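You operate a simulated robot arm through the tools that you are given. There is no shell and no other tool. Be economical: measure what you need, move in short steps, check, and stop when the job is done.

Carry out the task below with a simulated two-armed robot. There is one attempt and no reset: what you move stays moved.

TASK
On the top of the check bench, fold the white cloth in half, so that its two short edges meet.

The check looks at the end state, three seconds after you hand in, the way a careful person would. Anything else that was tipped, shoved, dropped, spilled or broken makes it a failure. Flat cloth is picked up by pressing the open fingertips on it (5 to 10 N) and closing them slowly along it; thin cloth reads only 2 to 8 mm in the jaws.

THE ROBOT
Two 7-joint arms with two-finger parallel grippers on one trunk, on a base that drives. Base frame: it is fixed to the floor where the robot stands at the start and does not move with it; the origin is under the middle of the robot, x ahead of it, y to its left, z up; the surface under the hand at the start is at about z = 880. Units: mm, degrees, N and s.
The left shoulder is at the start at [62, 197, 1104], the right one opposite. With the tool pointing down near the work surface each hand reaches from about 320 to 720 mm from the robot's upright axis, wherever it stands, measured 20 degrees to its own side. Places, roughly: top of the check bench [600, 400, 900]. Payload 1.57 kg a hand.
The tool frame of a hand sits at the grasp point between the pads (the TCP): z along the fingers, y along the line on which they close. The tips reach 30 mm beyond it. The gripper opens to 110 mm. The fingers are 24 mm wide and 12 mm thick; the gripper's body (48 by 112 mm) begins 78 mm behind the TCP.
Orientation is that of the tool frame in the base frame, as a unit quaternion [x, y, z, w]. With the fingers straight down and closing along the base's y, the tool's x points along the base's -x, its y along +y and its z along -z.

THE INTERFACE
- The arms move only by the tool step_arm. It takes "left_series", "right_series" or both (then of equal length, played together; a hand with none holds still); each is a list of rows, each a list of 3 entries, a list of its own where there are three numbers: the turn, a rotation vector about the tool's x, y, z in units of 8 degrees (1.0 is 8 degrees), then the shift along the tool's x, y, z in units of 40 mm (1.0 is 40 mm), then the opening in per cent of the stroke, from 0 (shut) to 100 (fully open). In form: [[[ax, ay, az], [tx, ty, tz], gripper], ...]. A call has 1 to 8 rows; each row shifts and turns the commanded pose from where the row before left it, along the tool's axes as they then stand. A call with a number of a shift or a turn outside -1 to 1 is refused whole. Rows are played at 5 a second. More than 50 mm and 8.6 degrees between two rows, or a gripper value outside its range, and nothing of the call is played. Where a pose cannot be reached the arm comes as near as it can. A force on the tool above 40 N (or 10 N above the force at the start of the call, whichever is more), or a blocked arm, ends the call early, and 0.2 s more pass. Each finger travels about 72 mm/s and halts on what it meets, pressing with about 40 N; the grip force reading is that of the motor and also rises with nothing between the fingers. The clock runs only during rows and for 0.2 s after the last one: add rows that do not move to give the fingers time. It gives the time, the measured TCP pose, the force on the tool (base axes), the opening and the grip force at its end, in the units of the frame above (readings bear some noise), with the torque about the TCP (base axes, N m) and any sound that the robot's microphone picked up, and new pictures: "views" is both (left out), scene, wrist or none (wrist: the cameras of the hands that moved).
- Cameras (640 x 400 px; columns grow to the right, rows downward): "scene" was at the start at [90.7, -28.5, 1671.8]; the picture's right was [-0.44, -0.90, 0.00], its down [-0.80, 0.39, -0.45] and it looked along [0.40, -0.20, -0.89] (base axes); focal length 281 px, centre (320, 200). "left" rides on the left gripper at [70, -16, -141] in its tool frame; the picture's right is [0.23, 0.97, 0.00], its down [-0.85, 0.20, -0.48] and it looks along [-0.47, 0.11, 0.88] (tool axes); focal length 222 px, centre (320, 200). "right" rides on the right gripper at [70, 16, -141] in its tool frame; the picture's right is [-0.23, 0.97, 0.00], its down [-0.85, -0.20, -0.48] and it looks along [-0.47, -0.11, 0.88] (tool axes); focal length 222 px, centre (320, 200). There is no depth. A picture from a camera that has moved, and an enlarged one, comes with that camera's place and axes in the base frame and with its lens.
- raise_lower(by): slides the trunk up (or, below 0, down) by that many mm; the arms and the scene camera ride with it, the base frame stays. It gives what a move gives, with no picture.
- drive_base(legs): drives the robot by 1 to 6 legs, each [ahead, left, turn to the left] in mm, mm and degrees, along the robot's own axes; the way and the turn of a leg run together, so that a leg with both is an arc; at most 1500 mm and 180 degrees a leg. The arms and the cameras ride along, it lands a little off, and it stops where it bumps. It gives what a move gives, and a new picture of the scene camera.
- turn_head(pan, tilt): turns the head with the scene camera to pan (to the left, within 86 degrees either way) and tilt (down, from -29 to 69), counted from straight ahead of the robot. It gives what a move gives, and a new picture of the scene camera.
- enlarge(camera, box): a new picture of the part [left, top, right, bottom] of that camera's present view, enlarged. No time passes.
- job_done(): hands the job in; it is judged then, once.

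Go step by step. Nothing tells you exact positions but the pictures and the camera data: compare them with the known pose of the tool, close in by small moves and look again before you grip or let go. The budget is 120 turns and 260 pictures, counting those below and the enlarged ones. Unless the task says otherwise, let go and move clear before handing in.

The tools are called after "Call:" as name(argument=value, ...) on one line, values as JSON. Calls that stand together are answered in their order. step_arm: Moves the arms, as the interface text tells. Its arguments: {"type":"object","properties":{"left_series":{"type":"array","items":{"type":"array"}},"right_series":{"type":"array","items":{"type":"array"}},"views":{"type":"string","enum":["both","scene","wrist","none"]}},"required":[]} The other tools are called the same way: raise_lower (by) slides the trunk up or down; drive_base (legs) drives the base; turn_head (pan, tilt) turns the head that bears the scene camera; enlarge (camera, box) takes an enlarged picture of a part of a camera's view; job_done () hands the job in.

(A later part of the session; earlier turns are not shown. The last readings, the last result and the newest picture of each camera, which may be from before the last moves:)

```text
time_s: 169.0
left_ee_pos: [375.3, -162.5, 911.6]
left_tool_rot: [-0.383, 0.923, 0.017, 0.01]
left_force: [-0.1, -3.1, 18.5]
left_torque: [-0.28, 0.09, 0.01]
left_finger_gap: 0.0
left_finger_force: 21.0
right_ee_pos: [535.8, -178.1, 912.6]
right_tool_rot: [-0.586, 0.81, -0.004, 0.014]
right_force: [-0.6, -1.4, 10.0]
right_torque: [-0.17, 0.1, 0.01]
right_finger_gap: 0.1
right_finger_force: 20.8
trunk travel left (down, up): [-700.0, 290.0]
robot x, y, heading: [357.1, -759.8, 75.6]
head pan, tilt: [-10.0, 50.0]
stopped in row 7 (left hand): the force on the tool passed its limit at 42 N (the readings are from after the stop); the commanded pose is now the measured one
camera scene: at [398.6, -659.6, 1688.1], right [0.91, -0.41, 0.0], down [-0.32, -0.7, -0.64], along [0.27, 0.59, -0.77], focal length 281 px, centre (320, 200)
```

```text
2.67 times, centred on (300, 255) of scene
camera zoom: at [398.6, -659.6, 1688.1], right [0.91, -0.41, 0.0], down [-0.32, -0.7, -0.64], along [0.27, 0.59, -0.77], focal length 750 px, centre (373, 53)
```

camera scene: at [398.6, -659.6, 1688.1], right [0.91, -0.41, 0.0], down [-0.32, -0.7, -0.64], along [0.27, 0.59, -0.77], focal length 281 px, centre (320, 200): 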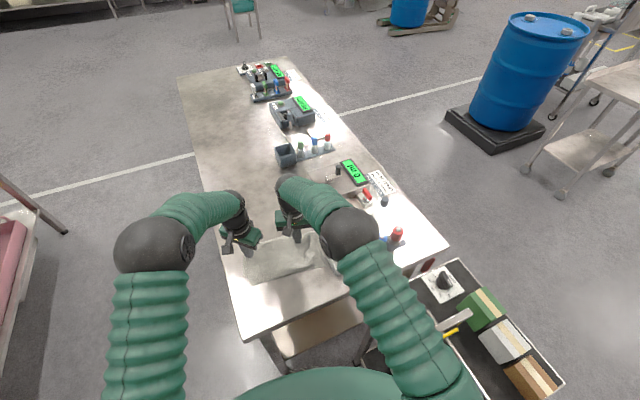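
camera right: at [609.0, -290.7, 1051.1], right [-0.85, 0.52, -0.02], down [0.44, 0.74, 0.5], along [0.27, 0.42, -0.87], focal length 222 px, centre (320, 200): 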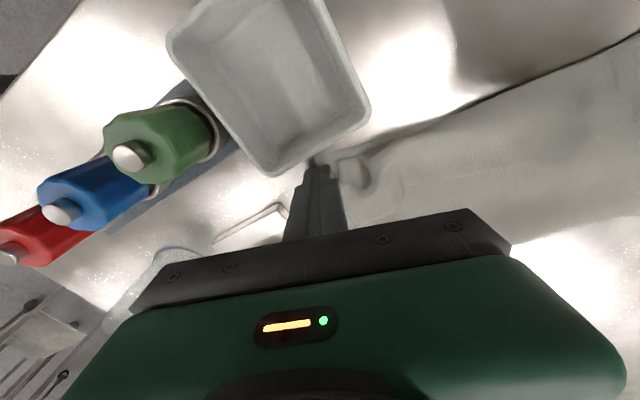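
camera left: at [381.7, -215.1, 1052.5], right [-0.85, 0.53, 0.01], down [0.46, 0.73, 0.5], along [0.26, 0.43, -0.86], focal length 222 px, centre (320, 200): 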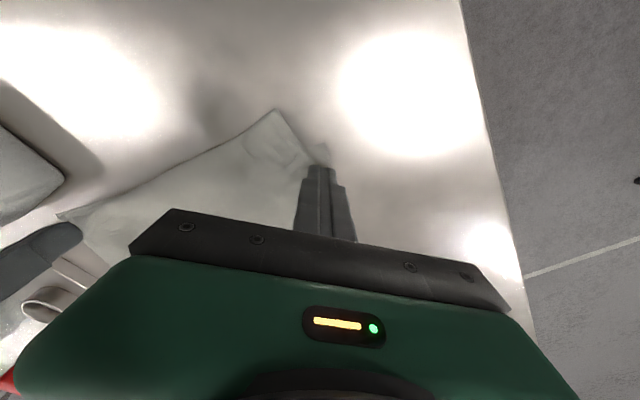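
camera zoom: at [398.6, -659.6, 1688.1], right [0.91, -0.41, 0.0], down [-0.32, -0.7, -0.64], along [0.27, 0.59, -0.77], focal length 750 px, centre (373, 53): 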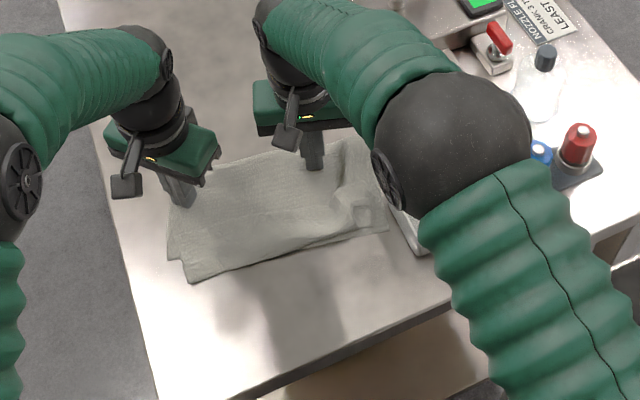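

Dragging works well. I continue pulling toward the bench end.

Call:
step_arm(left_series=[[[0, 0, 0], [0, 0, -0.03], 0], [[0, 0, 0], [0.53, -0.46, -0.004], 0], [[0, 0, 0], [0.53, -0.46, -0.004], 0], [[0, 0, 0], [0.495, -0.495, -0.004], 0], [[0, 0, 0], [0.495, -0.495, -0.004], 0], [[0, 0, 0], [0.495, -0.495, -0.004], 0], [[0, 0, 0], [0.495, -0.495, -0.004], 0], [[0, 0, 0], [0, 0, 0], 0]], right_series=[[[0, 0, 0], [0, 0, 0], 0], [[0, 0, 0], [0.69, -0.15, -0.002], 0], [[0, 0, 0], [0.69, -0.15, -0.002], 0], [[0, 0, 0], [0.666, -0.216, -0.002], 0], [[0, 0, 0], [0.666, -0.216, -0.002], 0], [[0, 0, 0], [0.666, -0.216, -0.002], 0], [[0, 0, 0], [0.666, -0.216, -0.002], 0], [[0, 0, 0], [0, 0, 0], 0]], views="scene")

Call:
enlarge(camera="scene", box=[210, 200, 390, 350])

```text
time_s: 170.3
left_ee_pos: [372.4, -287.1, 911.3]
left_tool_rot: [-0.383, 0.924, 0.02, 0.013]
left_force: [-1.0, -4.0, 22.9]
left_torque: [-0.37, 0.12, 0.03]
left_finger_gap: 0.0
left_finger_force: 21.4
right_ee_pos: [530.3, -304.2, 912.4]
right_tool_rot: [-0.587, 0.81, 0.0, 0.016]
right_force: [-0.3, -2.6, 13.2]
right_torque: [-0.2, 0.16, 0.0]
right_finger_gap: 0.0
right_finger_force: 21.8
trunk travel left (down, up): [-700.0, 290.0]
robot x, y, heading: [358.9, -754.7, 75.4]
head pan, tilt: [-10.0, 50.0]
stopped in row 6 (left hand): the force on the tool passed its limit at 43 N (the readings are from after the stop); the commanded pose is now the measured one
camera scene: at [397.4, -662.7, 1688.7], right [0.91, -0.41, 0.0], down [-0.32, -0.7, -0.64], along [0.27, 0.59, -0.76], focal length 281 px, centre (320, 200)
```

scene: 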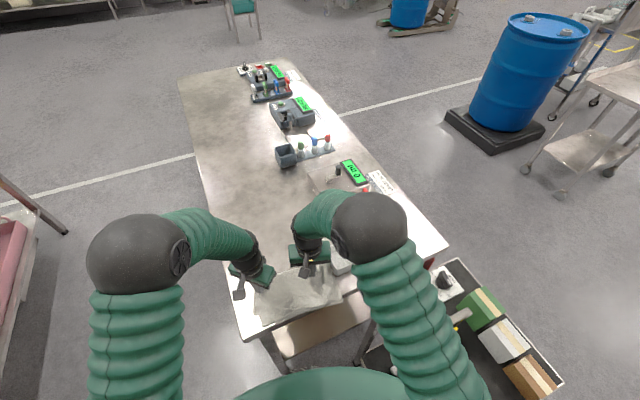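

```text
2.67 times, centred on (300, 275) of scene
camera zoom: at [397.4, -662.7, 1688.7], right [0.91, -0.41, 0.0], down [-0.32, -0.7, -0.64], along [0.27, 0.59, -0.76], focal length 750 px, centre (373, 0)
```

zoom: 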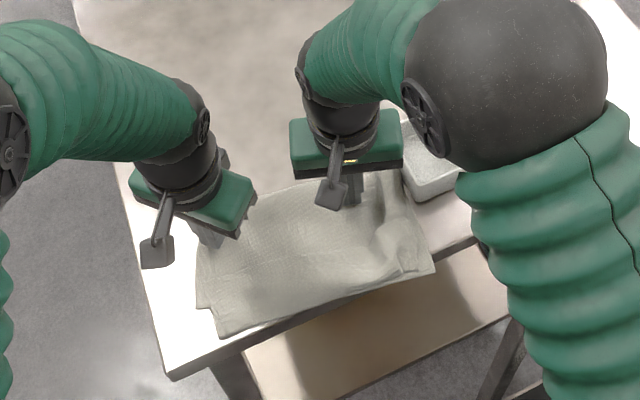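

Call:
step_arm(left_series=[[[0, 0, 0], [0, 0, -0.04], 0], [[0, 0, 0], [0.45, -0.45, -0.006], 0], [[0, 0, 0], [0.45, -0.45, -0.006], 0], [[0, 0, 0], [0.45, -0.45, -0.006], 0], [[0, 0, 0], [0, 0, 0], 0], [[0, 0, 0], [0, 0, 0], 0], [[0, 0, 0], [0, 0, 0], 0]], right_series=[[[0, 0, 0], [0, 0, -0.01], 0], [[0, 0, 0], [0.6, -0.195, -0.004], 0], [[0, 0, 0], [0.6, -0.195, -0.004], 0], [[0, 0, 0], [0.6, -0.195, -0.004], 0], [[0, 0, 0], [0, 0, 0], 0], [[0, 0, 0], [0, 0, 0], 0], [[0, 0, 0], [0, 0, 0], 0]], views="scene")

Call:
enlarge(camera="scene", box=[210, 220, 390, 370])

```text
time_s: 171.9
left_ee_pos: [372.2, -364.7, 912.6]
left_tool_rot: [-0.383, 0.923, 0.02, 0.013]
left_force: [0.6, 4.1, 37.9]
left_torque: [-0.19, 0.12, -0.03]
left_finger_gap: 0.1
left_finger_force: 21.5
right_ee_pos: [532.2, -380.4, 911.3]
right_tool_rot: [-0.587, 0.81, -0.001, 0.016]
right_force: [1.1, 1.8, 13.4]
right_torque: [-0.03, 0.09, 0.01]
right_finger_gap: 0.1
right_finger_force: 21.8
trunk travel left (down, up): [-700.0, 290.0]
robot x, y, heading: [359.3, -758.5, 75.4]
head pan, tilt: [-10.0, 50.0]
camera scene: at [398.0, -661.6, 1688.9], right [0.91, -0.41, 0.0], down [-0.32, -0.7, -0.64], along [0.27, 0.59, -0.77], focal length 281 px, centre (320, 200)
```

scene: 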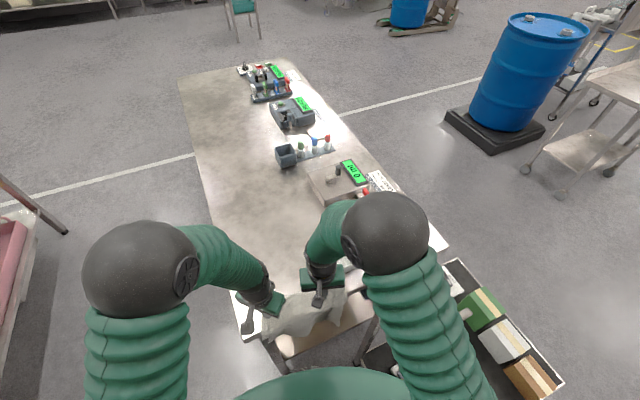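

```text
2.67 times, centred on (300, 295) of scene
camera zoom: at [398.0, -661.6, 1688.9], right [0.91, -0.41, 0.0], down [-0.32, -0.7, -0.64], along [0.27, 0.59, -0.77], focal length 750 px, centre (373, -53)
```

zoom: 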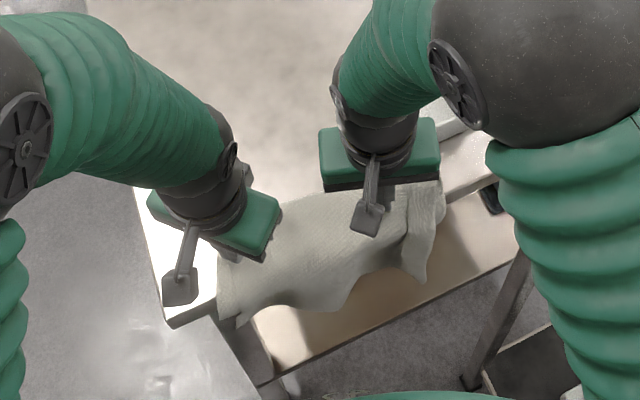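

Both flap and edge now hang over the end; only a little remains on top, so I keep it pinned and drag it back +y, slowly.

Call:
step_arm(left_series=[[[0, 0, 0], [0, 0, -0.02], 0], [[0, 0, 0], [-0.35, 0.35, 0], 0], [[0, 0, 0], [-0.35, 0.35, 0], 0], [[0, 0, 0], [-0.42, 0.42, 0], 0], [[0, 0, 0], [-0.42, 0.42, 0], 0], [[0, 0, 0], [-0.42, 0.42, 0], 0], [[0, 0, 0], [-0.42, 0.42, 0], 0], [[0, 0, 0], [0, 0, 0], 0]], right_series=[[[0, 0, 0], [0, 0, 0], 0], [[0, 0, 0], [-0.47, 0.153, 0], 0], [[0, 0, 0], [-0.47, 0.153, 0], 0], [[0, 0, 0], [-0.565, 0.184, 0], 0], [[0, 0, 0], [-0.565, 0.184, 0], 0], [[0, 0, 0], [-0.565, 0.184, 0], 0], [[0, 0, 0], [-0.565, 0.184, 0], 0], [[0, 0, 0], [0, 0, 0], 0]], views="scene")

Call:
enlarge(camera="scene", box=[210, 200, 390, 350])

```text
time_s: 173.7
left_ee_pos: [374.7, -224.8, 916.7]
left_tool_rot: [-0.382, 0.924, 0.017, 0.012]
left_force: [0.0, 0.3, 0.0]
left_torque: [0.01, -0.02, -0.03]
left_finger_gap: 0.0
left_finger_force: 21.1
right_ee_pos: [529.2, -242.0, 912.4]
right_tool_rot: [-0.587, 0.81, -0.003, 0.014]
right_force: [-0.1, 1.0, 1.6]
right_torque: [0.01, 0.0, -0.01]
right_finger_gap: 0.0
right_finger_force: 21.4
trunk travel left (down, up): [-700.0, 290.0]
robot x, y, heading: [357.6, -757.1, 75.4]
head pan, tilt: [-10.0, 50.0]
camera scene: at [397.6, -655.1, 1688.0], right [0.91, -0.41, 0.0], down [-0.32, -0.7, -0.64], along [0.27, 0.58, -0.77], focal length 281 px, centre (320, 200)
```

scene: 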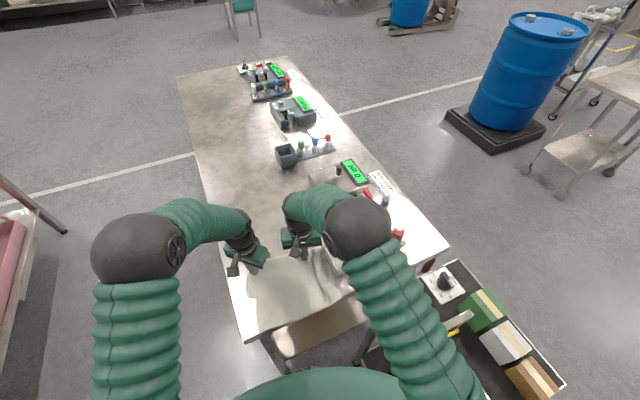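

```text
2.67 times, centred on (300, 275) of scene
camera zoom: at [397.6, -655.1, 1688.0], right [0.91, -0.41, 0.0], down [-0.32, -0.7, -0.64], along [0.27, 0.58, -0.77], focal length 750 px, centre (373, 0)
```

zoom: 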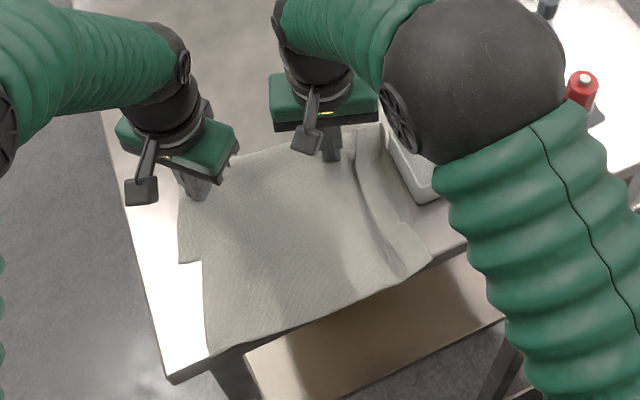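

The flap dropped and the upper sheet now lies out flat: hem at the bench end, NR at (336,-296), hem near corner at (334,-395). I drag it another 70 mm inward.

Call:
step_arm(left_series=[[[0, 0, 0], [0, 0, 0.12], 0], [[0, 0, 0], [0, 0, 0.04], 0], [[0, 0, 0], [-0.4, 0.4, 0], 0], [[0, 0, 0], [-0.4, 0.4, 0], 0], [[0, 0, 0], [-0.4, 0.4, 0], 0], [[0, 0, 0], [0, 0, 0], 0], [[0, 0, 0], [0, 0, -0.7], 0], [[0, 0, 0], [0, 0, -0.7], 0]], right_series=[[[0, 0, 0], [0, 0, 0.05], 0], [[0, 0, 0], [0, 0, 0], 0], [[0, 0, 0], [-0.54, 0.175, 0], 0], [[0, 0, 0], [-0.54, 0.175, 0], 0], [[0, 0, 0], [-0.54, 0.175, 0], 0], [[0, 0, 0], [0, 0, 0], 0], [[0, 0, 0], [0, 0, -0.7], 0], [[0, 0, 0], [0, 0, -0.7], 0]], views="none")

Call:
enlarge(camera="scene", box=[210, 190, 390, 340])

```text
time_s: 175.5
left_ee_pos: [368.8, -164.6, 969.1]
left_tool_rot: [-0.383, 0.923, 0.018, 0.012]
left_force: [0.5, -0.2, 0.1]
left_torque: [0.01, 0.01, 0.01]
left_finger_gap: 0.1
left_finger_force: 21.3
right_ee_pos: [525.5, -175.6, 968.8]
right_tool_rot: [-0.587, 0.809, -0.003, 0.016]
right_force: [0.7, -0.2, 0.9]
right_torque: [0.0, -0.04, 0.01]
right_finger_gap: 0.1
right_finger_force: 21.7
trunk travel left (down, up): [-700.0, 290.0]
robot x, y, heading: [356.1, -756.3, 75.8]
head pan, tilt: [-10.0, 50.0]
```

```text
2.67 times, centred on (300, 265) of scene
camera zoom: at [396.9, -657.4, 1688.2], right [0.91, -0.41, 0.0], down [-0.32, -0.7, -0.64], along [0.27, 0.58, -0.77], focal length 750 px, centre (373, 27)
```

zoom: 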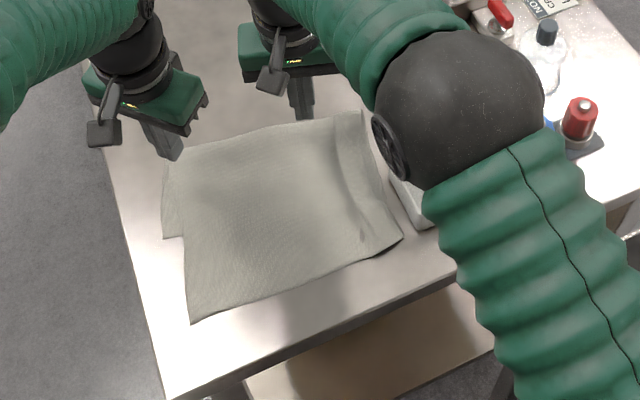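

Clean state now: the upper sheet lies flat with its hem at y ≈ -340 (corners (338,-337) and (579,-347)), and the lower edge is at y ≈ -232. I move both hands to the hem corners, on the diagonals.

Call:
step_arm(left_series=[[[0, 0, 0], [0.74, -0.62, 0.1], 36], [[0, 0, 0], [0.74, -0.62, 0.1], 36], [[0, 0, 0], [0.74, -0.62, 0.1], 36], [[0, 0, 0], [0.74, -0.62, 0.1], 36], [[0, 0, 0], [0, 0, 0], 36], [[0, 0, 0], [0, 0, 0], 36], [[0, 0, 0], [0, 0, 0], 36], [[0, 0, 0], [0, 0, 0], 36]], right_series=[[[0, 0, 0], [0.84, -0.51, 0], 36], [[0, 0, 0], [0.84, -0.51, 0], 36], [[0, 0, 0], [0.84, -0.51, 0], 36], [[0, 0, 0], [0.84, -0.51, 0], 36], [[0, 0, -1], [0, 0, 0], 36], [[0, 0, -1], [0, 0, 0], 36], [[0, 0, -1], [0, 0, 0], 36], [[0, 0, -1], [0, 0, 0], 36]], views="none")

Call:
step_arm(left_series=[[[0, 0, 0], [0, 0, 0], 36], [[0, 0, 0], [0, 0, 0], 36], [[0, 0, 0], [0, 0, 0], 36], [[0, 0, 0], [0, 0, 0], 36], [[0, 0, 0], [0, 0, 0], 36], [[0, 0, 0], [0, 0, 0], 36]], right_series=[[[0, 0, -1], [0, 0, 0], 36], [[0, 0, -1], [0, 0, 0], 36], [[0, 0, -1], [0, 0, 0], 36], [[0, 0, -1], [0, 0, 0.3], 36], [[0, 0, 0], [0, 0, 0], 36], [[0, 0, 0], [0, 0, 0], 36]], views="wrist")

```text
time_s: 177.3
left_ee_pos: [357.3, -314.5, 946.6]
left_tool_rot: [-0.382, 0.924, 0.018, 0.012]
left_force: [-0.3, 0.4, 0.7]
left_torque: [-0.01, -0.04, -0.02]
left_finger_gap: 39.9
left_finger_force: 0.0
right_ee_pos: [565.1, -327.9, 964.7]
right_tool_rot: [0.788, -0.615, 0.007, -0.013]
right_force: [0.2, 0.2, -0.4]
right_torque: [0.01, -0.01, 0.0]
right_finger_gap: 39.5
right_finger_force: 0.1
trunk travel left (down, up): [-700.0, 290.0]
robot x, y, heading: [355.2, -755.6, 75.3]
head pan, tilt: [-10.0, 50.0]
```

```text
time_s: 178.7
left_ee_pos: [357.3, -314.6, 947.3]
left_tool_rot: [-0.383, 0.923, 0.018, 0.012]
left_force: [-0.5, -0.5, 0.4]
left_torque: [0.01, -0.02, 0.02]
left_finger_gap: 39.7
left_finger_force: 0.2
right_ee_pos: [565.4, -328.6, 954.0]
right_tool_rot: [0.927, -0.375, 0.01, -0.011]
right_force: [-0.3, -1.0, 3.6]
right_torque: [0.02, -0.17, -0.05]
right_finger_gap: 39.4
right_finger_force: 0.1
trunk travel left (down, up): [-700.0, 290.0]
robot x, y, heading: [358.4, -756.6, 75.6]
head pan, tilt: [-10.0, 50.0]
camera right: at [601.2, -389.5, 1095.2], right [-0.84, -0.54, -0.03], down [-0.49, 0.73, 0.48], along [-0.23, 0.41, -0.88], focal length 222 px, centre (320, 200)
camera left: at [318.7, -381.4, 1086.1], right [-0.85, 0.53, 0.02], down [0.46, 0.73, 0.51], along [0.26, 0.44, -0.86], focal length 222 px, centre (320, 200)
```

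right: 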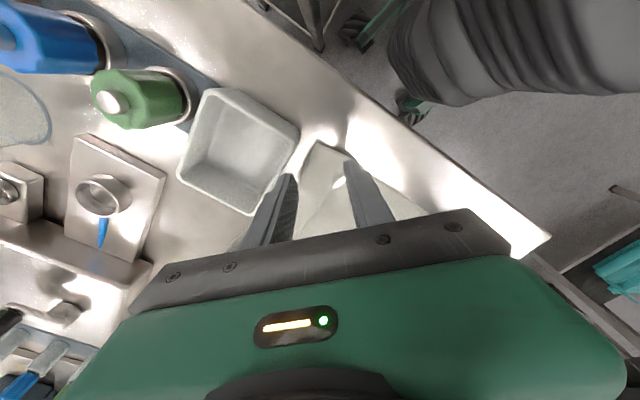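
left: 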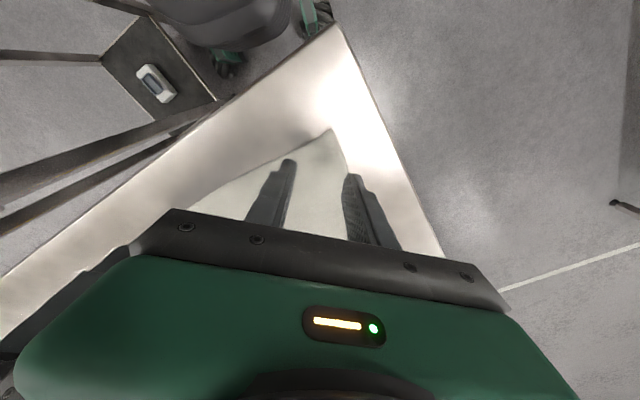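

The right finger grazed the dish rim. I back off up and away from it and narrow the opening.

Call:
step_arm(right_series=[[[0, 0, 0], [0, 0, -0.4], 30], [[0, 0, 0], [-0.18, 0.2, 0], 24], [[0, 0, 0], [0, 0, 0], 24], [[0, 0, 0], [0, 0, 0], 24], [[0, 0, 0], [0, 0, 0], 24]], left_series=[[[0, 0, 0], [0.1, 0, 0.2], 36], [[0, 0, 0], [0, 0, 0.3], 36], [[0, 0, 0], [0, 0, 0.2], 36], [[0, 0, 0], [0, 0, 0.08], 36], [[0, 0, 0], [0, 0, 0], 36]], views="wrist")

```text
time_s: 179.9
left_ee_pos: [356.0, -316.4, 914.5]
left_tool_rot: [-0.383, 0.923, 0.017, 0.012]
left_force: [0.5, 0.4, 0.3]
left_torque: [-0.01, 0.04, 0.01]
left_finger_gap: 39.6
left_finger_force: 0.1
right_ee_pos: [553.9, -330.9, 968.1]
right_tool_rot: [0.927, -0.376, 0.01, -0.011]
right_force: [0.4, 0.3, 0.7]
right_torque: [0.03, 0.0, -0.01]
right_finger_gap: 26.5
right_finger_force: 0.1
trunk travel left (down, up): [-700.0, 290.0]
robot x, y, heading: [356.9, -760.2, 75.5]
head pan, tilt: [-10.0, 50.0]
camera right: at [589.8, -391.0, 1110.5], right [-0.84, -0.54, -0.03], down [-0.49, 0.73, 0.47], along [-0.23, 0.41, -0.88], focal length 222 px, centre (320, 200)
camera left: at [316.8, -382.2, 1053.3], right [-0.85, 0.53, 0.01], down [0.46, 0.73, 0.51], along [0.26, 0.44, -0.86], focal length 222 px, centre (320, 200)
```

right: 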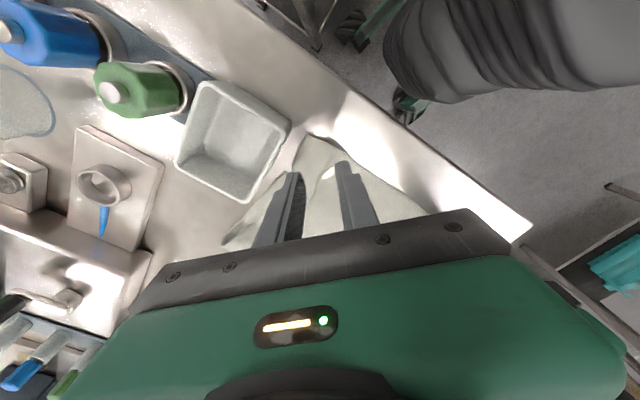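
left: 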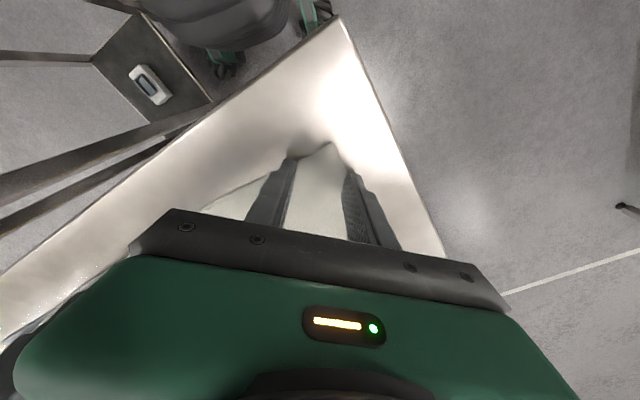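

Call:
step_arm(right_series=[[[0, 0, 0], [-0.17, -0.1, 0.3], 26], [[0, 0, 0], [0, 0, 0.4], 26], [[0, 0, 0], [0, 0, 0.4], 26], [[0, 0, 0], [0, 0, 0.2], 26], [[0, 0, 0], [0, 0, 0.05], 26], [[0, 0, 0], [0, 0, 0], 26], [[0, 0, 0], [0, 0, 0], 26]], left_series=[[[0, 0, 0], [0, 0, 0], 36], [[0, 0, 0], [0, 0, 0], 36], [[0, 0, 0], [0, 0, 0], 36], [[0, 0, 0], [0, 0, 0.05], 36], [[0, 0, 0], [0, 0, 0.03], 36], [[0, 0, 0], [0, 0, 0], 36], [[0, 0, 0], [0, 0, 0], 36]], views="wrist")

```text
time_s: 181.5
left_ee_pos: [356.7, -316.0, 912.1]
left_tool_rot: [-0.382, 0.924, 0.019, 0.013]
left_force: [-0.7, 1.7, 20.9]
left_torque: [-0.37, -0.34, -0.01]
left_finger_gap: 38.0
left_finger_force: 0.1
right_ee_pos: [552.8, -321.4, 916.8]
right_tool_rot: [0.927, -0.375, 0.01, -0.012]
right_force: [-0.5, 0.5, -0.1]
right_torque: [0.02, 0.0, -0.02]
right_finger_gap: 28.3
right_finger_force: 0.0
trunk travel left (down, up): [-700.0, 290.0]
robot x, y, heading: [357.8, -758.8, 75.5]
head pan, tilt: [-10.0, 50.0]
camera right: at [588.9, -383.9, 1058.1], right [-0.84, -0.54, -0.03], down [-0.49, 0.73, 0.48], along [-0.23, 0.41, -0.88], focal length 222 px, centre (320, 200)
camera left: at [317.7, -383.6, 1050.7], right [-0.85, 0.53, 0.02], down [0.46, 0.72, 0.52], along [0.26, 0.45, -0.86], focal length 222 px, centre (320, 200)
```

right: 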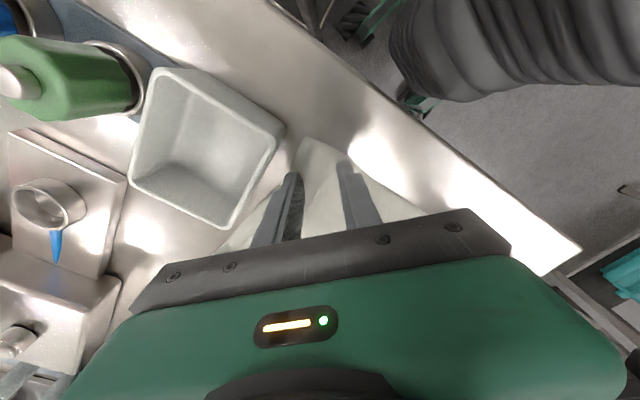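
left: 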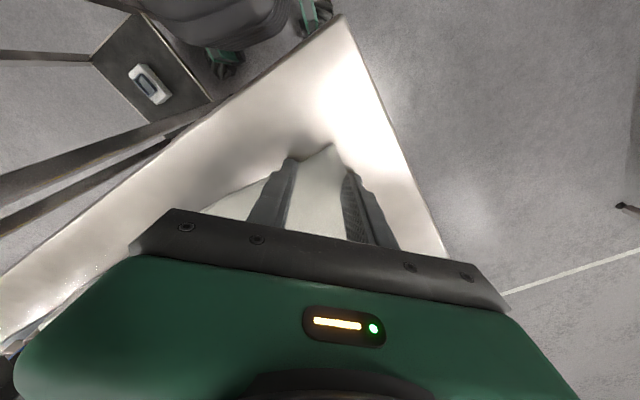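

Call:
step_arm(left_series=[[[0, 0, 0], [0, 0, -0.02], 36], [[0, 0, 0], [0, 0, 0], 36], [[0, 0, 0], [0, 0, 0], 36], [[0, 0, 0], [0, 0, 0], 36]], right_series=[[[0, 0, 0], [0, 0, 0.07], 26], [[0, 0, 0], [0, 0, 0.03], 26], [[0, 0, 0], [0, 0, 0], 26], [[0, 0, 0], [0, 0, 0], 26]], views="none")

```text
time_s: 182.5
left_ee_pos: [356.0, -316.8, 911.4]
left_tool_rot: [-0.383, 0.924, 0.018, 0.012]
left_force: [0.4, 2.2, 12.1]
left_torque: [-0.18, -0.25, 0.04]
left_finger_gap: 38.5
left_finger_force: 0.1
right_ee_pos: [554.9, -322.4, 911.5]
right_tool_rot: [0.927, -0.375, 0.01, -0.013]
right_force: [0.3, -0.4, 14.7]
right_torque: [-0.23, 0.26, 0.0]
right_finger_gap: 28.4
right_finger_force: 0.3
trunk travel left (down, up): [-700.0, 290.0]
robot x, y, heading: [356.8, -760.2, 75.4]
head pan, tilt: [-10.0, 50.0]
```

Pressures are 12 N and 15 N. I close both slowly.

Call:
step_arm(left_series=[[[0, 0, 0], [0, 0, 0], 32], [[0, 0, 0], [0, 0, 0], 28], [[0, 0, 0], [0, 0, 0], 24], [[0, 0, 0], [0, 0, 0], 20], [[0, 0, 0], [0, 0, 0], 17], [[0, 0, 0], [0, 0, 0], 14]], right_series=[[[0, 0, 0], [0, 0, 0], 24], [[0, 0, 0], [0, 0, 0], 22], [[0, 0, 0], [0, 0, 0], 20], [[0, 0, 0], [0, 0, 0], 18], [[0, 0, 0], [0, 0, 0], 15], [[0, 0, 0], [0, 0, 0], 12]], views="none")

Call:
step_arm(left_series=[[[0, 0, 0], [0, 0, 0], 11], [[0, 0, 0], [0, 0, 0], 8], [[0, 0, 0], [0, 0, 0], 5], [[0, 0, 0], [0, 0, 0], 2], [[0, 0, 0], [0, 0, 0], 0], [[0, 0, 0], [0, 0, 0], 0]], right_series=[[[0, 0, 0], [0, 0, 0], 9], [[0, 0, 0], [0, 0, 0], 7], [[0, 0, 0], [0, 0, 0], 4], [[0, 0, 0], [0, 0, 0], 2], [[0, 0, 0], [0, 0, 0], 0], [[0, 0, 0], [0, 0, 0], 0]], views="wrist")

```text
time_s: 183.9
left_ee_pos: [355.4, -317.1, 912.3]
left_tool_rot: [-0.383, 0.923, 0.019, 0.012]
left_force: [0.7, 0.4, 3.8]
left_torque: [-0.04, -0.04, 0.04]
left_finger_gap: 16.3
left_finger_force: 0.3
right_ee_pos: [554.0, -322.1, 911.9]
right_tool_rot: [0.927, -0.375, 0.011, -0.012]
right_force: [-1.0, 0.4, 19.3]
right_torque: [-0.15, 0.35, 0.0]
right_finger_gap: 14.0
right_finger_force: 0.3
trunk travel left (down, up): [-700.0, 290.0]
robot x, y, heading: [359.7, -757.1, 75.5]
head pan, tilt: [-10.0, 50.0]
```

```text
time_s: 185.3
left_ee_pos: [355.7, -318.3, 911.2]
left_tool_rot: [-0.382, 0.924, 0.018, 0.012]
left_force: [5.1, -1.1, 3.1]
left_torque: [-0.03, -0.14, 0.0]
left_finger_gap: 2.4
left_finger_force: 23.9
right_ee_pos: [551.9, -322.1, 911.7]
right_tool_rot: [0.927, -0.375, 0.01, -0.013]
right_force: [-5.2, -1.0, 17.3]
right_torque: [-0.09, 0.34, -0.03]
right_finger_gap: 1.6
right_finger_force: 23.3
trunk travel left (down, up): [-700.0, 290.0]
robot x, y, heading: [360.5, -757.6, 75.6]
head pan, tilt: [-10.0, 50.0]
camera right: at [588.8, -384.3, 1053.1], right [-0.84, -0.54, -0.03], down [-0.49, 0.73, 0.48], along [-0.23, 0.42, -0.88], focal length 222 px, centre (320, 200)
camera left: at [317.0, -384.3, 1050.9], right [-0.85, 0.53, 0.01], down [0.46, 0.72, 0.51], along [0.26, 0.44, -0.86], focal length 222 px, centre (320, 200)
```

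right: 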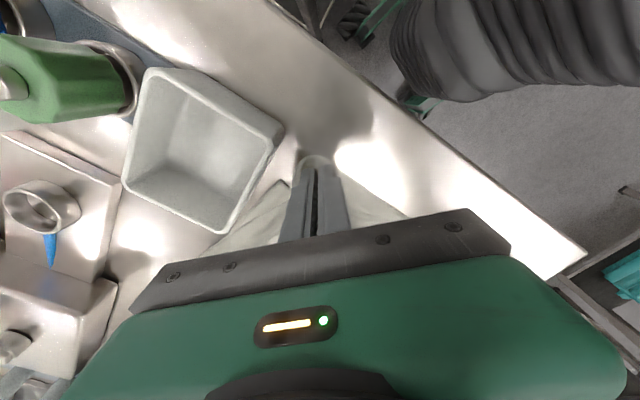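
left: 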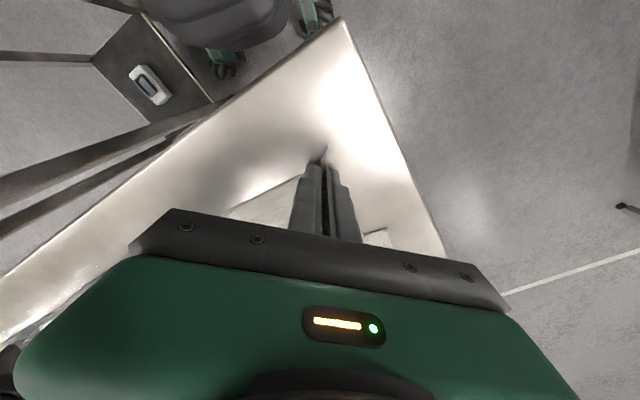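

Both hem corners are held (2.4 / 1.6 mm), with the inside facing +y as needed. I lift and carry the hem up toward the true fold line.

Call:
step_arm(left_series=[[[0, 0, 0], [0, 0, -0.5], 0], [[0, 0, 0], [-0.406, 0.406, -0.5], 0], [[0, 0, 0], [-0.406, 0.406, -0.5], 0], [[0, 0, 0], [-0.406, 0.406, -0.5], 0], [[0, 0, 0], [-0.406, 0.406, -0.5], 0], [[0, 0, 0], [-0.406, 0.406, -0.5], 0], [[0, 0, 0], [-0.406, 0.406, -0.5], 0], [[0, 0, 0], [-0.406, 0.406, -0.5], 0]], right_series=[[[0, 0, 0], [-0.07, 0.07, -0.5], 0], [[0, 0, 0], [-0.4, -0.412, -0.5], 0], [[0, 0, 0], [-0.4, -0.412, -0.5], 0], [[0, 0, 0], [-0.4, -0.412, -0.5], 0], [[0, 0, 0], [-0.4, -0.412, -0.5], 0], [[0, 0, 0], [-0.4, -0.412, -0.5], 0], [[0, 0, 0], [-0.4, -0.412, -0.5], 0], [[0, 0, 0], [-0.4, -0.412, -0.5], 0]], views="scene")

Call:
enlarge(camera="scene", box=[190, 170, 390, 340])

```text
time_s: 187.1
left_ee_pos: [355.7, -159.3, 1076.3]
left_tool_rot: [-0.383, 0.924, 0.016, 0.012]
left_force: [-0.1, 0.1, -0.5]
left_torque: [0.01, 0.01, 0.01]
left_finger_gap: 2.1
left_finger_force: 23.5
right_ee_pos: [543.4, -162.1, 1071.3]
right_tool_rot: [0.927, -0.375, 0.01, -0.01]
right_force: [0.3, 0.7, -1.4]
right_torque: [0.03, -0.01, 0.04]
right_finger_gap: 1.5
right_finger_force: 23.6
trunk travel left (down, up): [-700.0, 290.0]
robot x, y, heading: [354.0, -758.9, 75.8]
head pan, tilt: [-10.0, 50.0]
camera scene: at [397.6, -651.8, 1687.9], right [0.91, -0.41, 0.0], down [-0.32, -0.7, -0.64], along [0.27, 0.58, -0.77], focal length 281 px, centre (320, 200)
```

scene: 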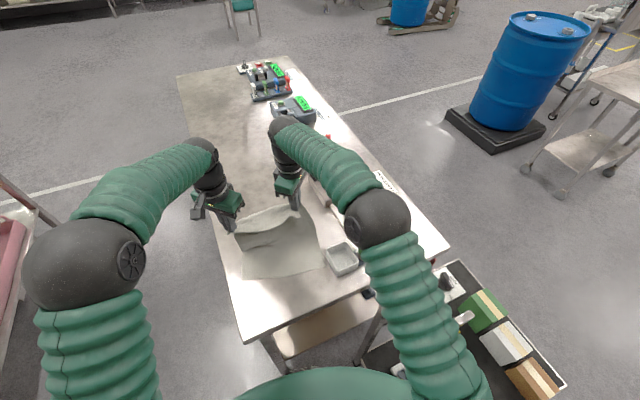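

```text
2.35 times, centred on (290, 255) of scene
camera zoom: at [397.6, -651.8, 1687.9], right [0.91, -0.41, 0.0], down [-0.32, -0.7, -0.64], along [0.27, 0.58, -0.77], focal length 662 px, centre (391, 71)
```

zoom: 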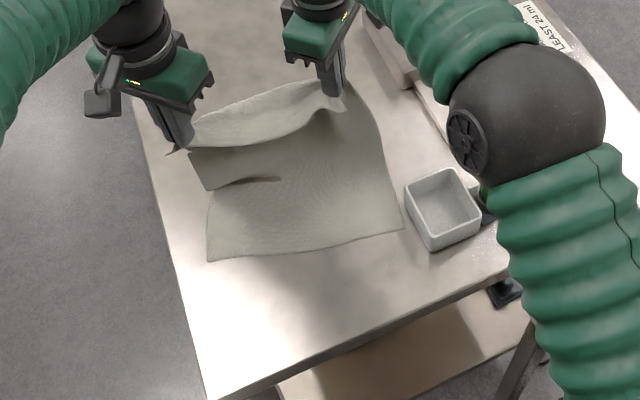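

Very clean. The lower edge runs from (336,-236) to (578,-294). I bring the hem above the matching fold line, driving forward a little for reach.

Call:
drive_base(legs=[[48, 13, 0]])

Call:
step_arm(left_series=[[[0, 0, 0], [0, 0, 0], 0], [[0, 0, 0], [-0.64, -0.035, 0.15], 0], [[0, 0, 0], [-0.64, -0.035, 0.15], 0], [[0, 0, 0], [0, 0, 0], 0], [[0, 0, 0], [0, 0, 0], 0], [[0, 0, 0], [0, 0, 0], 0], [[0, 0, 0], [0, 0, 0], 0]], right_series=[[[0, 0, 0], [0, 0, 0], 0], [[0, 0, 0], [0.52, -0.275, 0.11], 0], [[0, 0, 0], [0.52, -0.275, 0.11], 0], [[0, 0, 0], [0, 0, 0], 0], [[0, 0, 0], [0, 0, 0], 0], [[0, 0, 0], [0, 0, 0], 0], [[0, 0, 0], [0, 0, 0], 0]], views="scene")

Call:
enlarge(camera="scene", box=[190, 190, 390, 360])

```text
time_s: 188.0
left_ee_pos: [358.7, -122.0, 1081.6]
left_tool_rot: [-0.382, 0.924, 0.022, 0.013]
left_force: [0.6, 0.1, 0.5]
left_torque: [0.03, 0.01, 0.0]
left_finger_gap: 2.3
left_finger_force: 23.9
right_ee_pos: [546.4, -123.5, 1078.3]
right_tool_rot: [0.926, -0.376, 0.008, -0.016]
right_force: [0.0, -1.3, -0.4]
right_torque: [0.06, 0.03, 0.02]
right_finger_gap: 1.6
right_finger_force: 23.4
trunk travel left (down, up): [-700.0, 290.0]
robot x, y, heading: [355.4, -713.3, 75.4]
head pan, tilt: [-10.0, 50.0]
camera scene: at [398.6, -618.6, 1689.1], right [0.91, -0.42, 0.0], down [-0.32, -0.69, -0.65], along [0.27, 0.59, -0.76], focal length 281 px, centre (320, 200)
```

scene: 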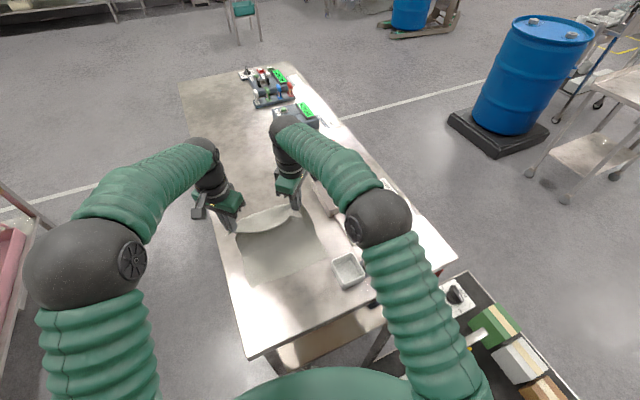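

```text
time_s: 189.6
left_ee_pos: [398.5, -79.9, 1069.5]
left_tool_rot: [-0.381, 0.924, 0.02, 0.012]
left_force: [0.0, -0.8, 0.3]
left_torque: [0.04, 0.02, -0.01]
left_finger_gap: 2.2
left_finger_force: 23.5
right_ee_pos: [591.1, -130.8, 1066.5]
right_tool_rot: [0.926, -0.376, 0.009, -0.012]
right_force: [0.2, 0.1, -0.3]
right_torque: [-0.02, 0.01, 0.03]
right_finger_gap: 1.8
right_finger_force: 23.8
trunk travel left (down, up): [-700.0, 290.0]
robot x, y, heading: [361.3, -706.4, 75.5]
head pan, tilt: [-10.0, 50.0]
camera scene: at [400.9, -603.3, 1687.9], right [0.91, -0.42, 0.0], down [-0.32, -0.7, -0.64], along [0.27, 0.58, -0.77], focal length 281 px, centre (320, 200)
```

scene: 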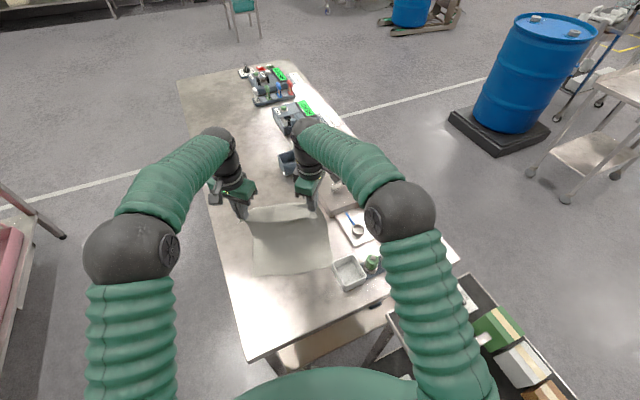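

```text
2.35 times, centred on (290, 275) of scene
camera zoom: at [400.9, -603.3, 1687.9], right [0.91, -0.42, 0.0], down [-0.32, -0.7, -0.64], along [0.27, 0.58, -0.77], focal length 662 px, centre (391, 24)
```

zoom: 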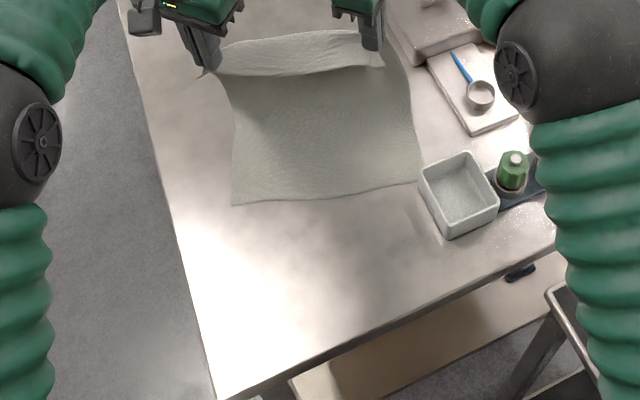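

Looks great: NR ≈ (370,-186), FR ≈ (607,-255), and the hem hangs above the fold. I lay the hem down in a smooth arc onto the lower edge.

Call:
step_arm(left_series=[[[0, 0, 0], [0.354, -0.354, 0.375], 0], [[0, 0, 0], [0.354, -0.354, 0.55], 0], [[0, 0, 0], [0.3, -0.3, 0.625], 0], [[0, 0, 0], [0.265, -0.265, 0.75], 0], [[0, 0, 0], [0.23, -0.23, 0.75], 0], [[0, 0, 0], [0.177, -0.177, 0.625], 0], [[0, 0, 0], [0, 0, 0], 0], [[0, 0, 0], [0, 0, 0], 0]], right_series=[[[0, 0, 0], [0.349, 0.359, 0.375], 0], [[0, 0, 0], [0.349, 0.359, 0.55], 0], [[0, 0, 0], [0.296, 0.305, 0.625], 0], [[0, 0, 0], [0.261, 0.269, 0.75], 0], [[0, 0, 0], [0.227, 0.233, 0.75], 0], [[0, 0, 0], [0.174, 0.179, 0.55], 0], [[0, 0, 0], [0, 0, 0], 0], [[0, 0, 0], [0, 0, 0], 0]], views="wrist")

Call:
enlarge(camera="scene", box=[190, 190, 390, 360])

```text
time_s: 191.4
left_ee_pos: [399.0, -167.1, 919.5]
left_tool_rot: [-0.382, 0.924, 0.019, 0.011]
left_force: [0.8, -0.5, -0.5]
left_torque: [-0.01, 0.0, 0.0]
left_finger_gap: 2.5
left_finger_force: 23.9
right_ee_pos: [598.0, -223.3, 921.0]
right_tool_rot: [0.926, -0.376, 0.01, -0.012]
right_force: [-0.5, -0.2, 0.4]
right_torque: [0.01, 0.0, -0.02]
right_finger_gap: 1.6
right_finger_force: 22.9
trunk travel left (down, up): [-700.0, 290.0]
robot x, y, heading: [360.6, -709.2, 75.4]
head pan, tilt: [-10.0, 50.0]
camera right: at [633.4, -284.8, 1062.0], right [-0.84, -0.54, -0.03], down [-0.49, 0.73, 0.48], along [-0.24, 0.42, -0.88], focal length 222 px, centre (320, 200)
camera left: at [359.2, -233.3, 1057.3], right [-0.85, 0.53, 0.02], down [0.46, 0.72, 0.51], along [0.26, 0.44, -0.86], focal length 222 px, centre (320, 200)
```

right: 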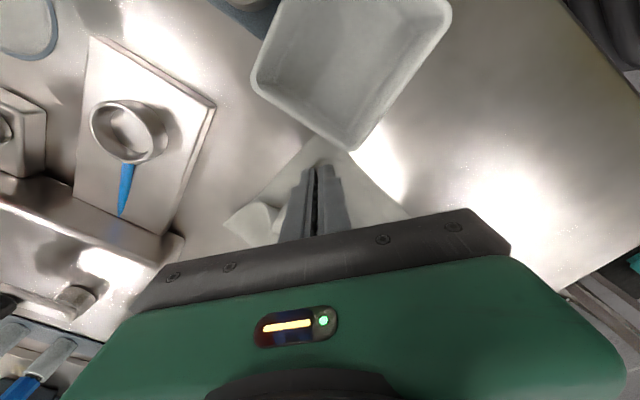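
left: 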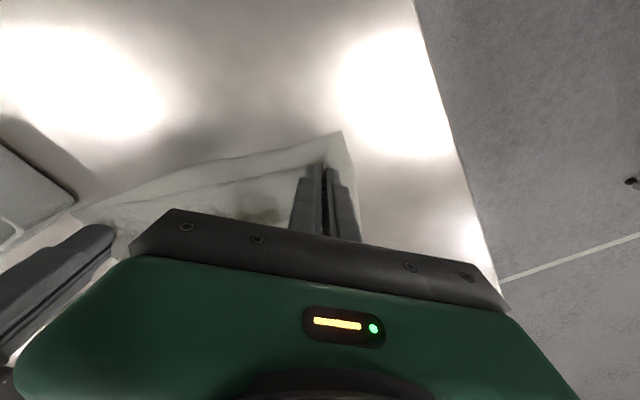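

```text
2.35 times, centred on (290, 275) of scene
camera zoom: at [399.5, -604.2, 1688.0], right [0.91, -0.42, 0.0], down [-0.32, -0.7, -0.64], along [0.27, 0.58, -0.77], focal length 662 px, centre (391, 24)
```

zoom: 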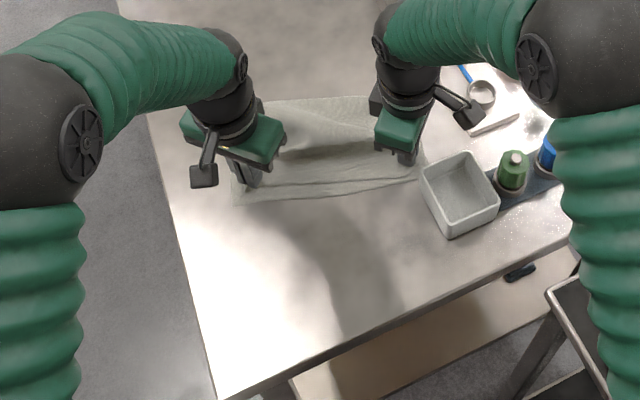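

The hem lies over the lower edge, within about 10 mm. A last small adjustment on the left, lower, and open gently.

Call:
step_arm(left_series=[[[0, 0, 0], [0.265, 0.05, 0.1], 0], [[0, 0, 0], [0, 0, 0.05], 0], [[0, 0, 0], [0, 0, 0], 3], [[0, 0, 0], [0, 0, 0], 7], [[0, 0, 0], [0, 0, 0], 12], [[0, 0, 0], [0, 0, 0], 18], [[0, 0, 0], [0, 0, 0], 24], [[0, 0, 0], [0, 0, 0], 24]], right_series=[[[0, 0, 0], [0, 0, 0.1], 0], [[0, 0, 0], [0, 0, 0.05], 0], [[0, 0, 0], [0, 0, 0], 3], [[0, 0, 0], [0, 0, 0], 7], [[0, 0, 0], [0, 0, 0], 12], [[0, 0, 0], [0, 0, 0], 18], [[0, 0, 0], [0, 0, 0], 20], [[0, 0, 0], [0, 0, 0], 20]], views="none")

Call:
step_arm(left_series=[[[0, 0, 0], [0, 0, -0.2], 24], [[0, 0, 0], [0, 0, -0.5], 24], [[0, 0, 0], [0, 0, -0.8], 24], [[0, 0, 0], [0, 0, -0.8], 24], [[0, 0, 0], [0.5, 0.5, -0.6], 24], [[0, 0, 0], [0.5, 0.5, 0], 24], [[0, 0, 0], [0, 0, 0], 24]], right_series=[[[0, 0, 0], [0, 0, -0.2], 20], [[0, 0, 0], [0, 0, -0.5], 20], [[0, 0, 0], [0, 0, -0.8], 20], [[0, 0, 0], [0, 0, -0.8], 20], [[0, 0, 0], [0.4, -0.4, -0.8], 20], [[0, 0, 0], [0.4, -0.4, 0], 20], [[0, 0, 0], [0, 0, 0], 20]], views="wrist")

Call:
enlarge(camera="scene", box=[210, 200, 380, 330])

```text
time_s: 193.2
left_ee_pos: [387.6, -172.1, 913.6]
left_tool_rot: [-0.382, 0.924, 0.019, 0.013]
left_force: [-1.7, 2.4, 23.2]
left_torque: [-0.09, -0.19, 0.01]
left_finger_gap: 22.5
left_finger_force: 0.1
right_ee_pos: [596.6, -223.2, 915.0]
right_tool_rot: [0.926, -0.376, 0.009, -0.013]
right_force: [0.7, -0.1, 0.5]
right_torque: [0.03, 0.01, 0.03]
right_finger_gap: 22.0
right_finger_force: 0.1
trunk travel left (down, up): [-700.0, 290.0]
robot x, y, heading: [355.2, -709.8, 75.6]
head pan, tilt: [-10.0, 50.0]
```

```text
time_s: 194.8
left_ee_pos: [330.0, -178.4, 1024.3]
left_tool_rot: [-0.382, 0.924, 0.018, 0.011]
left_force: [0.0, 0.7, 0.6]
left_torque: [0.0, -0.03, 0.0]
left_finger_gap: 26.5
left_finger_force: 0.0
right_ee_pos: [638.3, -221.1, 1035.4]
right_tool_rot: [0.927, -0.376, 0.009, -0.011]
right_force: [0.6, 0.2, -0.3]
right_torque: [-0.04, -0.01, -0.02]
right_finger_gap: 21.9
right_finger_force: 0.0
trunk travel left (down, up): [-700.0, 290.0]
robot x, y, heading: [358.5, -707.5, 75.5]
head pan, tilt: [-10.0, 50.0]
camera right: at [673.1, -281.8, 1177.9], right [-0.84, -0.54, -0.03], down [-0.49, 0.73, 0.48], along [-0.24, 0.42, -0.88], focal length 222 px, centre (320, 200)
camera left: at [291.3, -244.6, 1163.1], right [-0.85, 0.53, 0.02], down [0.46, 0.72, 0.51], along [0.26, 0.44, -0.86], focal length 222 px, centre (320, 200)
```

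right: 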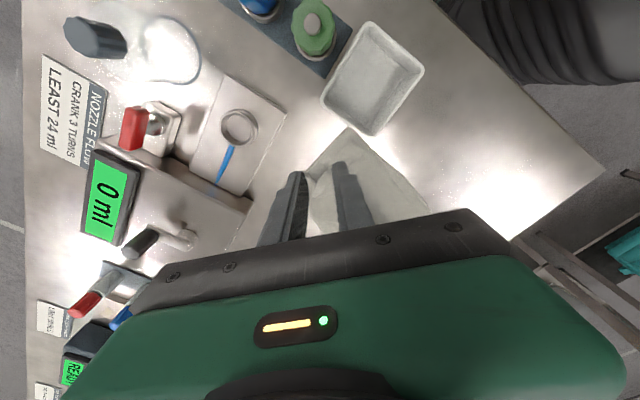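
left: 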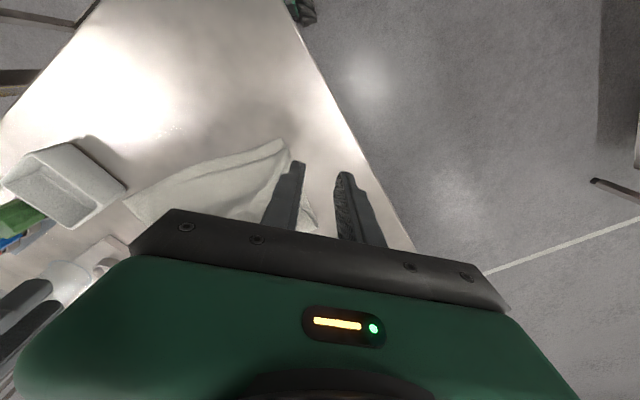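

```text
3.08 times, centred on (295, 265) of scene
camera zoom: at [399.6, -603.8, 1688.0], right [0.91, -0.42, 0.0], down [-0.32, -0.7, -0.64], along [0.27, 0.58, -0.77], focal length 865 px, centre (397, 0)
```

zoom: 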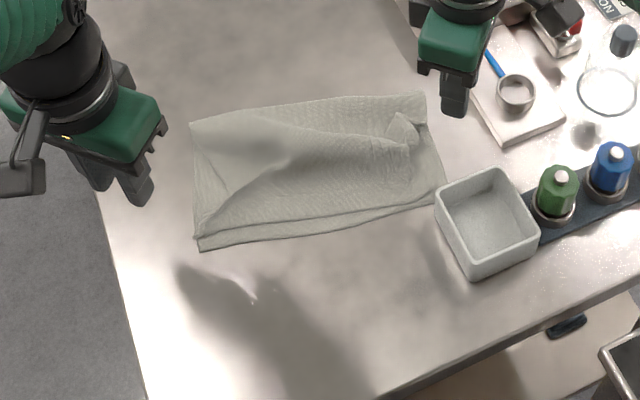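

The two short edges now lie together along y. I zoom in to check the far side and the hem.

Call:
enlarge(camera="scene", box=[255, 220, 345, 290])

Call:
enlarge(camera="right", box=[220, 100, 440, 240])

Call:
enlarge(camera="left", box=[110, 110, 330, 250])

```text
5.71 times, centred on (300, 255) of scene
camera zoom: at [399.6, -603.8, 1688.0], right [0.91, -0.42, 0.0], down [-0.32, -0.7, -0.64], along [0.27, 0.58, -0.77], focal length 1607 px, centre (434, -114)
```

zoom: 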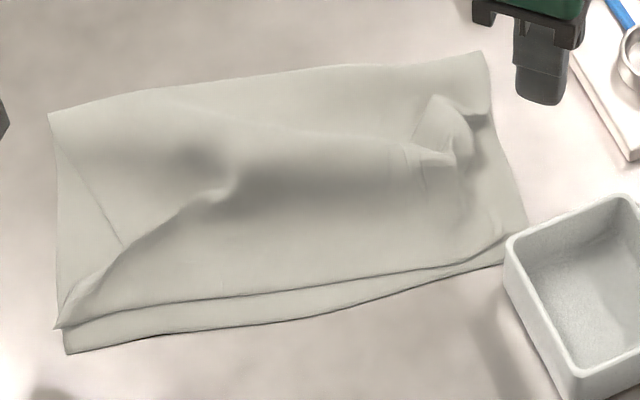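

```text
2.86 times, centred on (330, 170) of right
camera zoom: at [673.1, -281.8, 1177.9], right [-0.84, -0.54, -0.03], down [-0.49, 0.73, 0.48], along [-0.24, 0.42, -0.88], focal length 635 px, centre (291, 286)
```

zoom: 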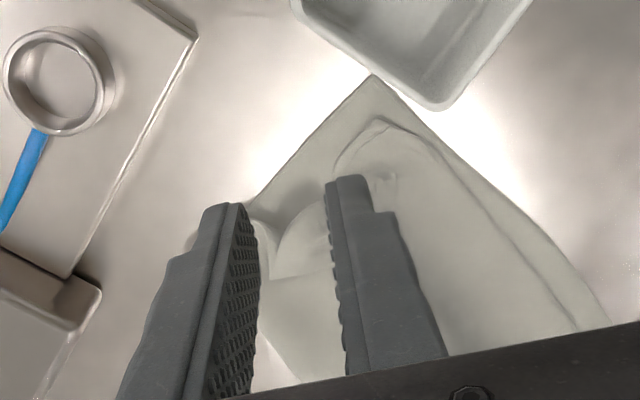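

```text
2.86 times, centred on (220, 180) of left
camera zoom: at [291.3, -244.6, 1163.1], right [-0.85, 0.53, 0.02], down [0.46, 0.72, 0.51], along [0.26, 0.44, -0.86], focal length 635 px, centre (606, 257)
```

zoom: 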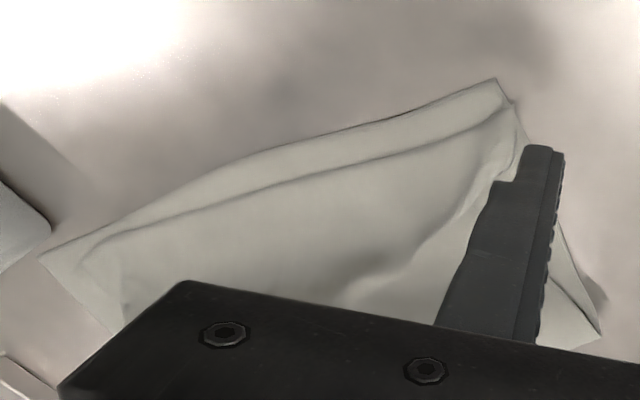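

The short edges lie parallel, with the hem about 20 mm inside the lower edge, because of slack in the upper layer. I'll smooth the upper layer lightly toward the hem with closed fingertips.

Call:
step_arm(left_series=[[[0, 0, 0], [-0.6, -0.45, 0], 0], [[0, 0, 0], [-0.6, -0.45, 0], 0], [[0, 0, 0], [-0.6, -0.45, 0.3], 0], [[0, 0, 0], [-0.4, -0.3, 0.6], 0], [[0, 0, 0], [0, 0, 0.8], 0], [[0, 0, 0], [0, 0, 0.7], 0], [[0, 0, 0], [0, 0, 0.3], 0], [[0, 0, 0], [0, 0, 0], 0]], right_series=[[[0, 0, 0], [-0.6, 0.1, 0], 0], [[0, 0, 0], [-0.6, 0.1, 0], 0], [[0, 0, 0], [-0.6, 0.1, 0.4], 0], [[0, 0, 0], [-0.6, 0.1, 0.7], 0], [[0, 0, 0], [0, 0, 0.8], 0], [[0, 0, 0], [0, 0, 0.7], 0], [[0, 0, 0], [0, 0, 0.35], 0], [[0, 0, 0], [0, 0, 0], 0]], views="none")

```text
time_s: 196.6
left_ee_pos: [439.9, -157.9, 918.9]
left_tool_rot: [-0.382, 0.924, 0.02, 0.012]
left_force: [-1.0, -0.8, 0.2]
left_torque: [-0.01, 0.02, 0.0]
left_finger_gap: 0.1
left_finger_force: 20.9
right_ee_pos: [560.4, -166.2, 920.0]
right_tool_rot: [0.926, -0.376, 0.009, -0.012]
right_force: [0.3, -0.1, 0.2]
right_torque: [-0.01, 0.0, 0.0]
right_finger_gap: 0.0
right_finger_force: 21.8
trunk travel left (down, up): [-700.0, 290.0]
robot x, y, heading: [358.2, -708.4, 75.3]
head pan, tilt: [-10.0, 50.0]
```

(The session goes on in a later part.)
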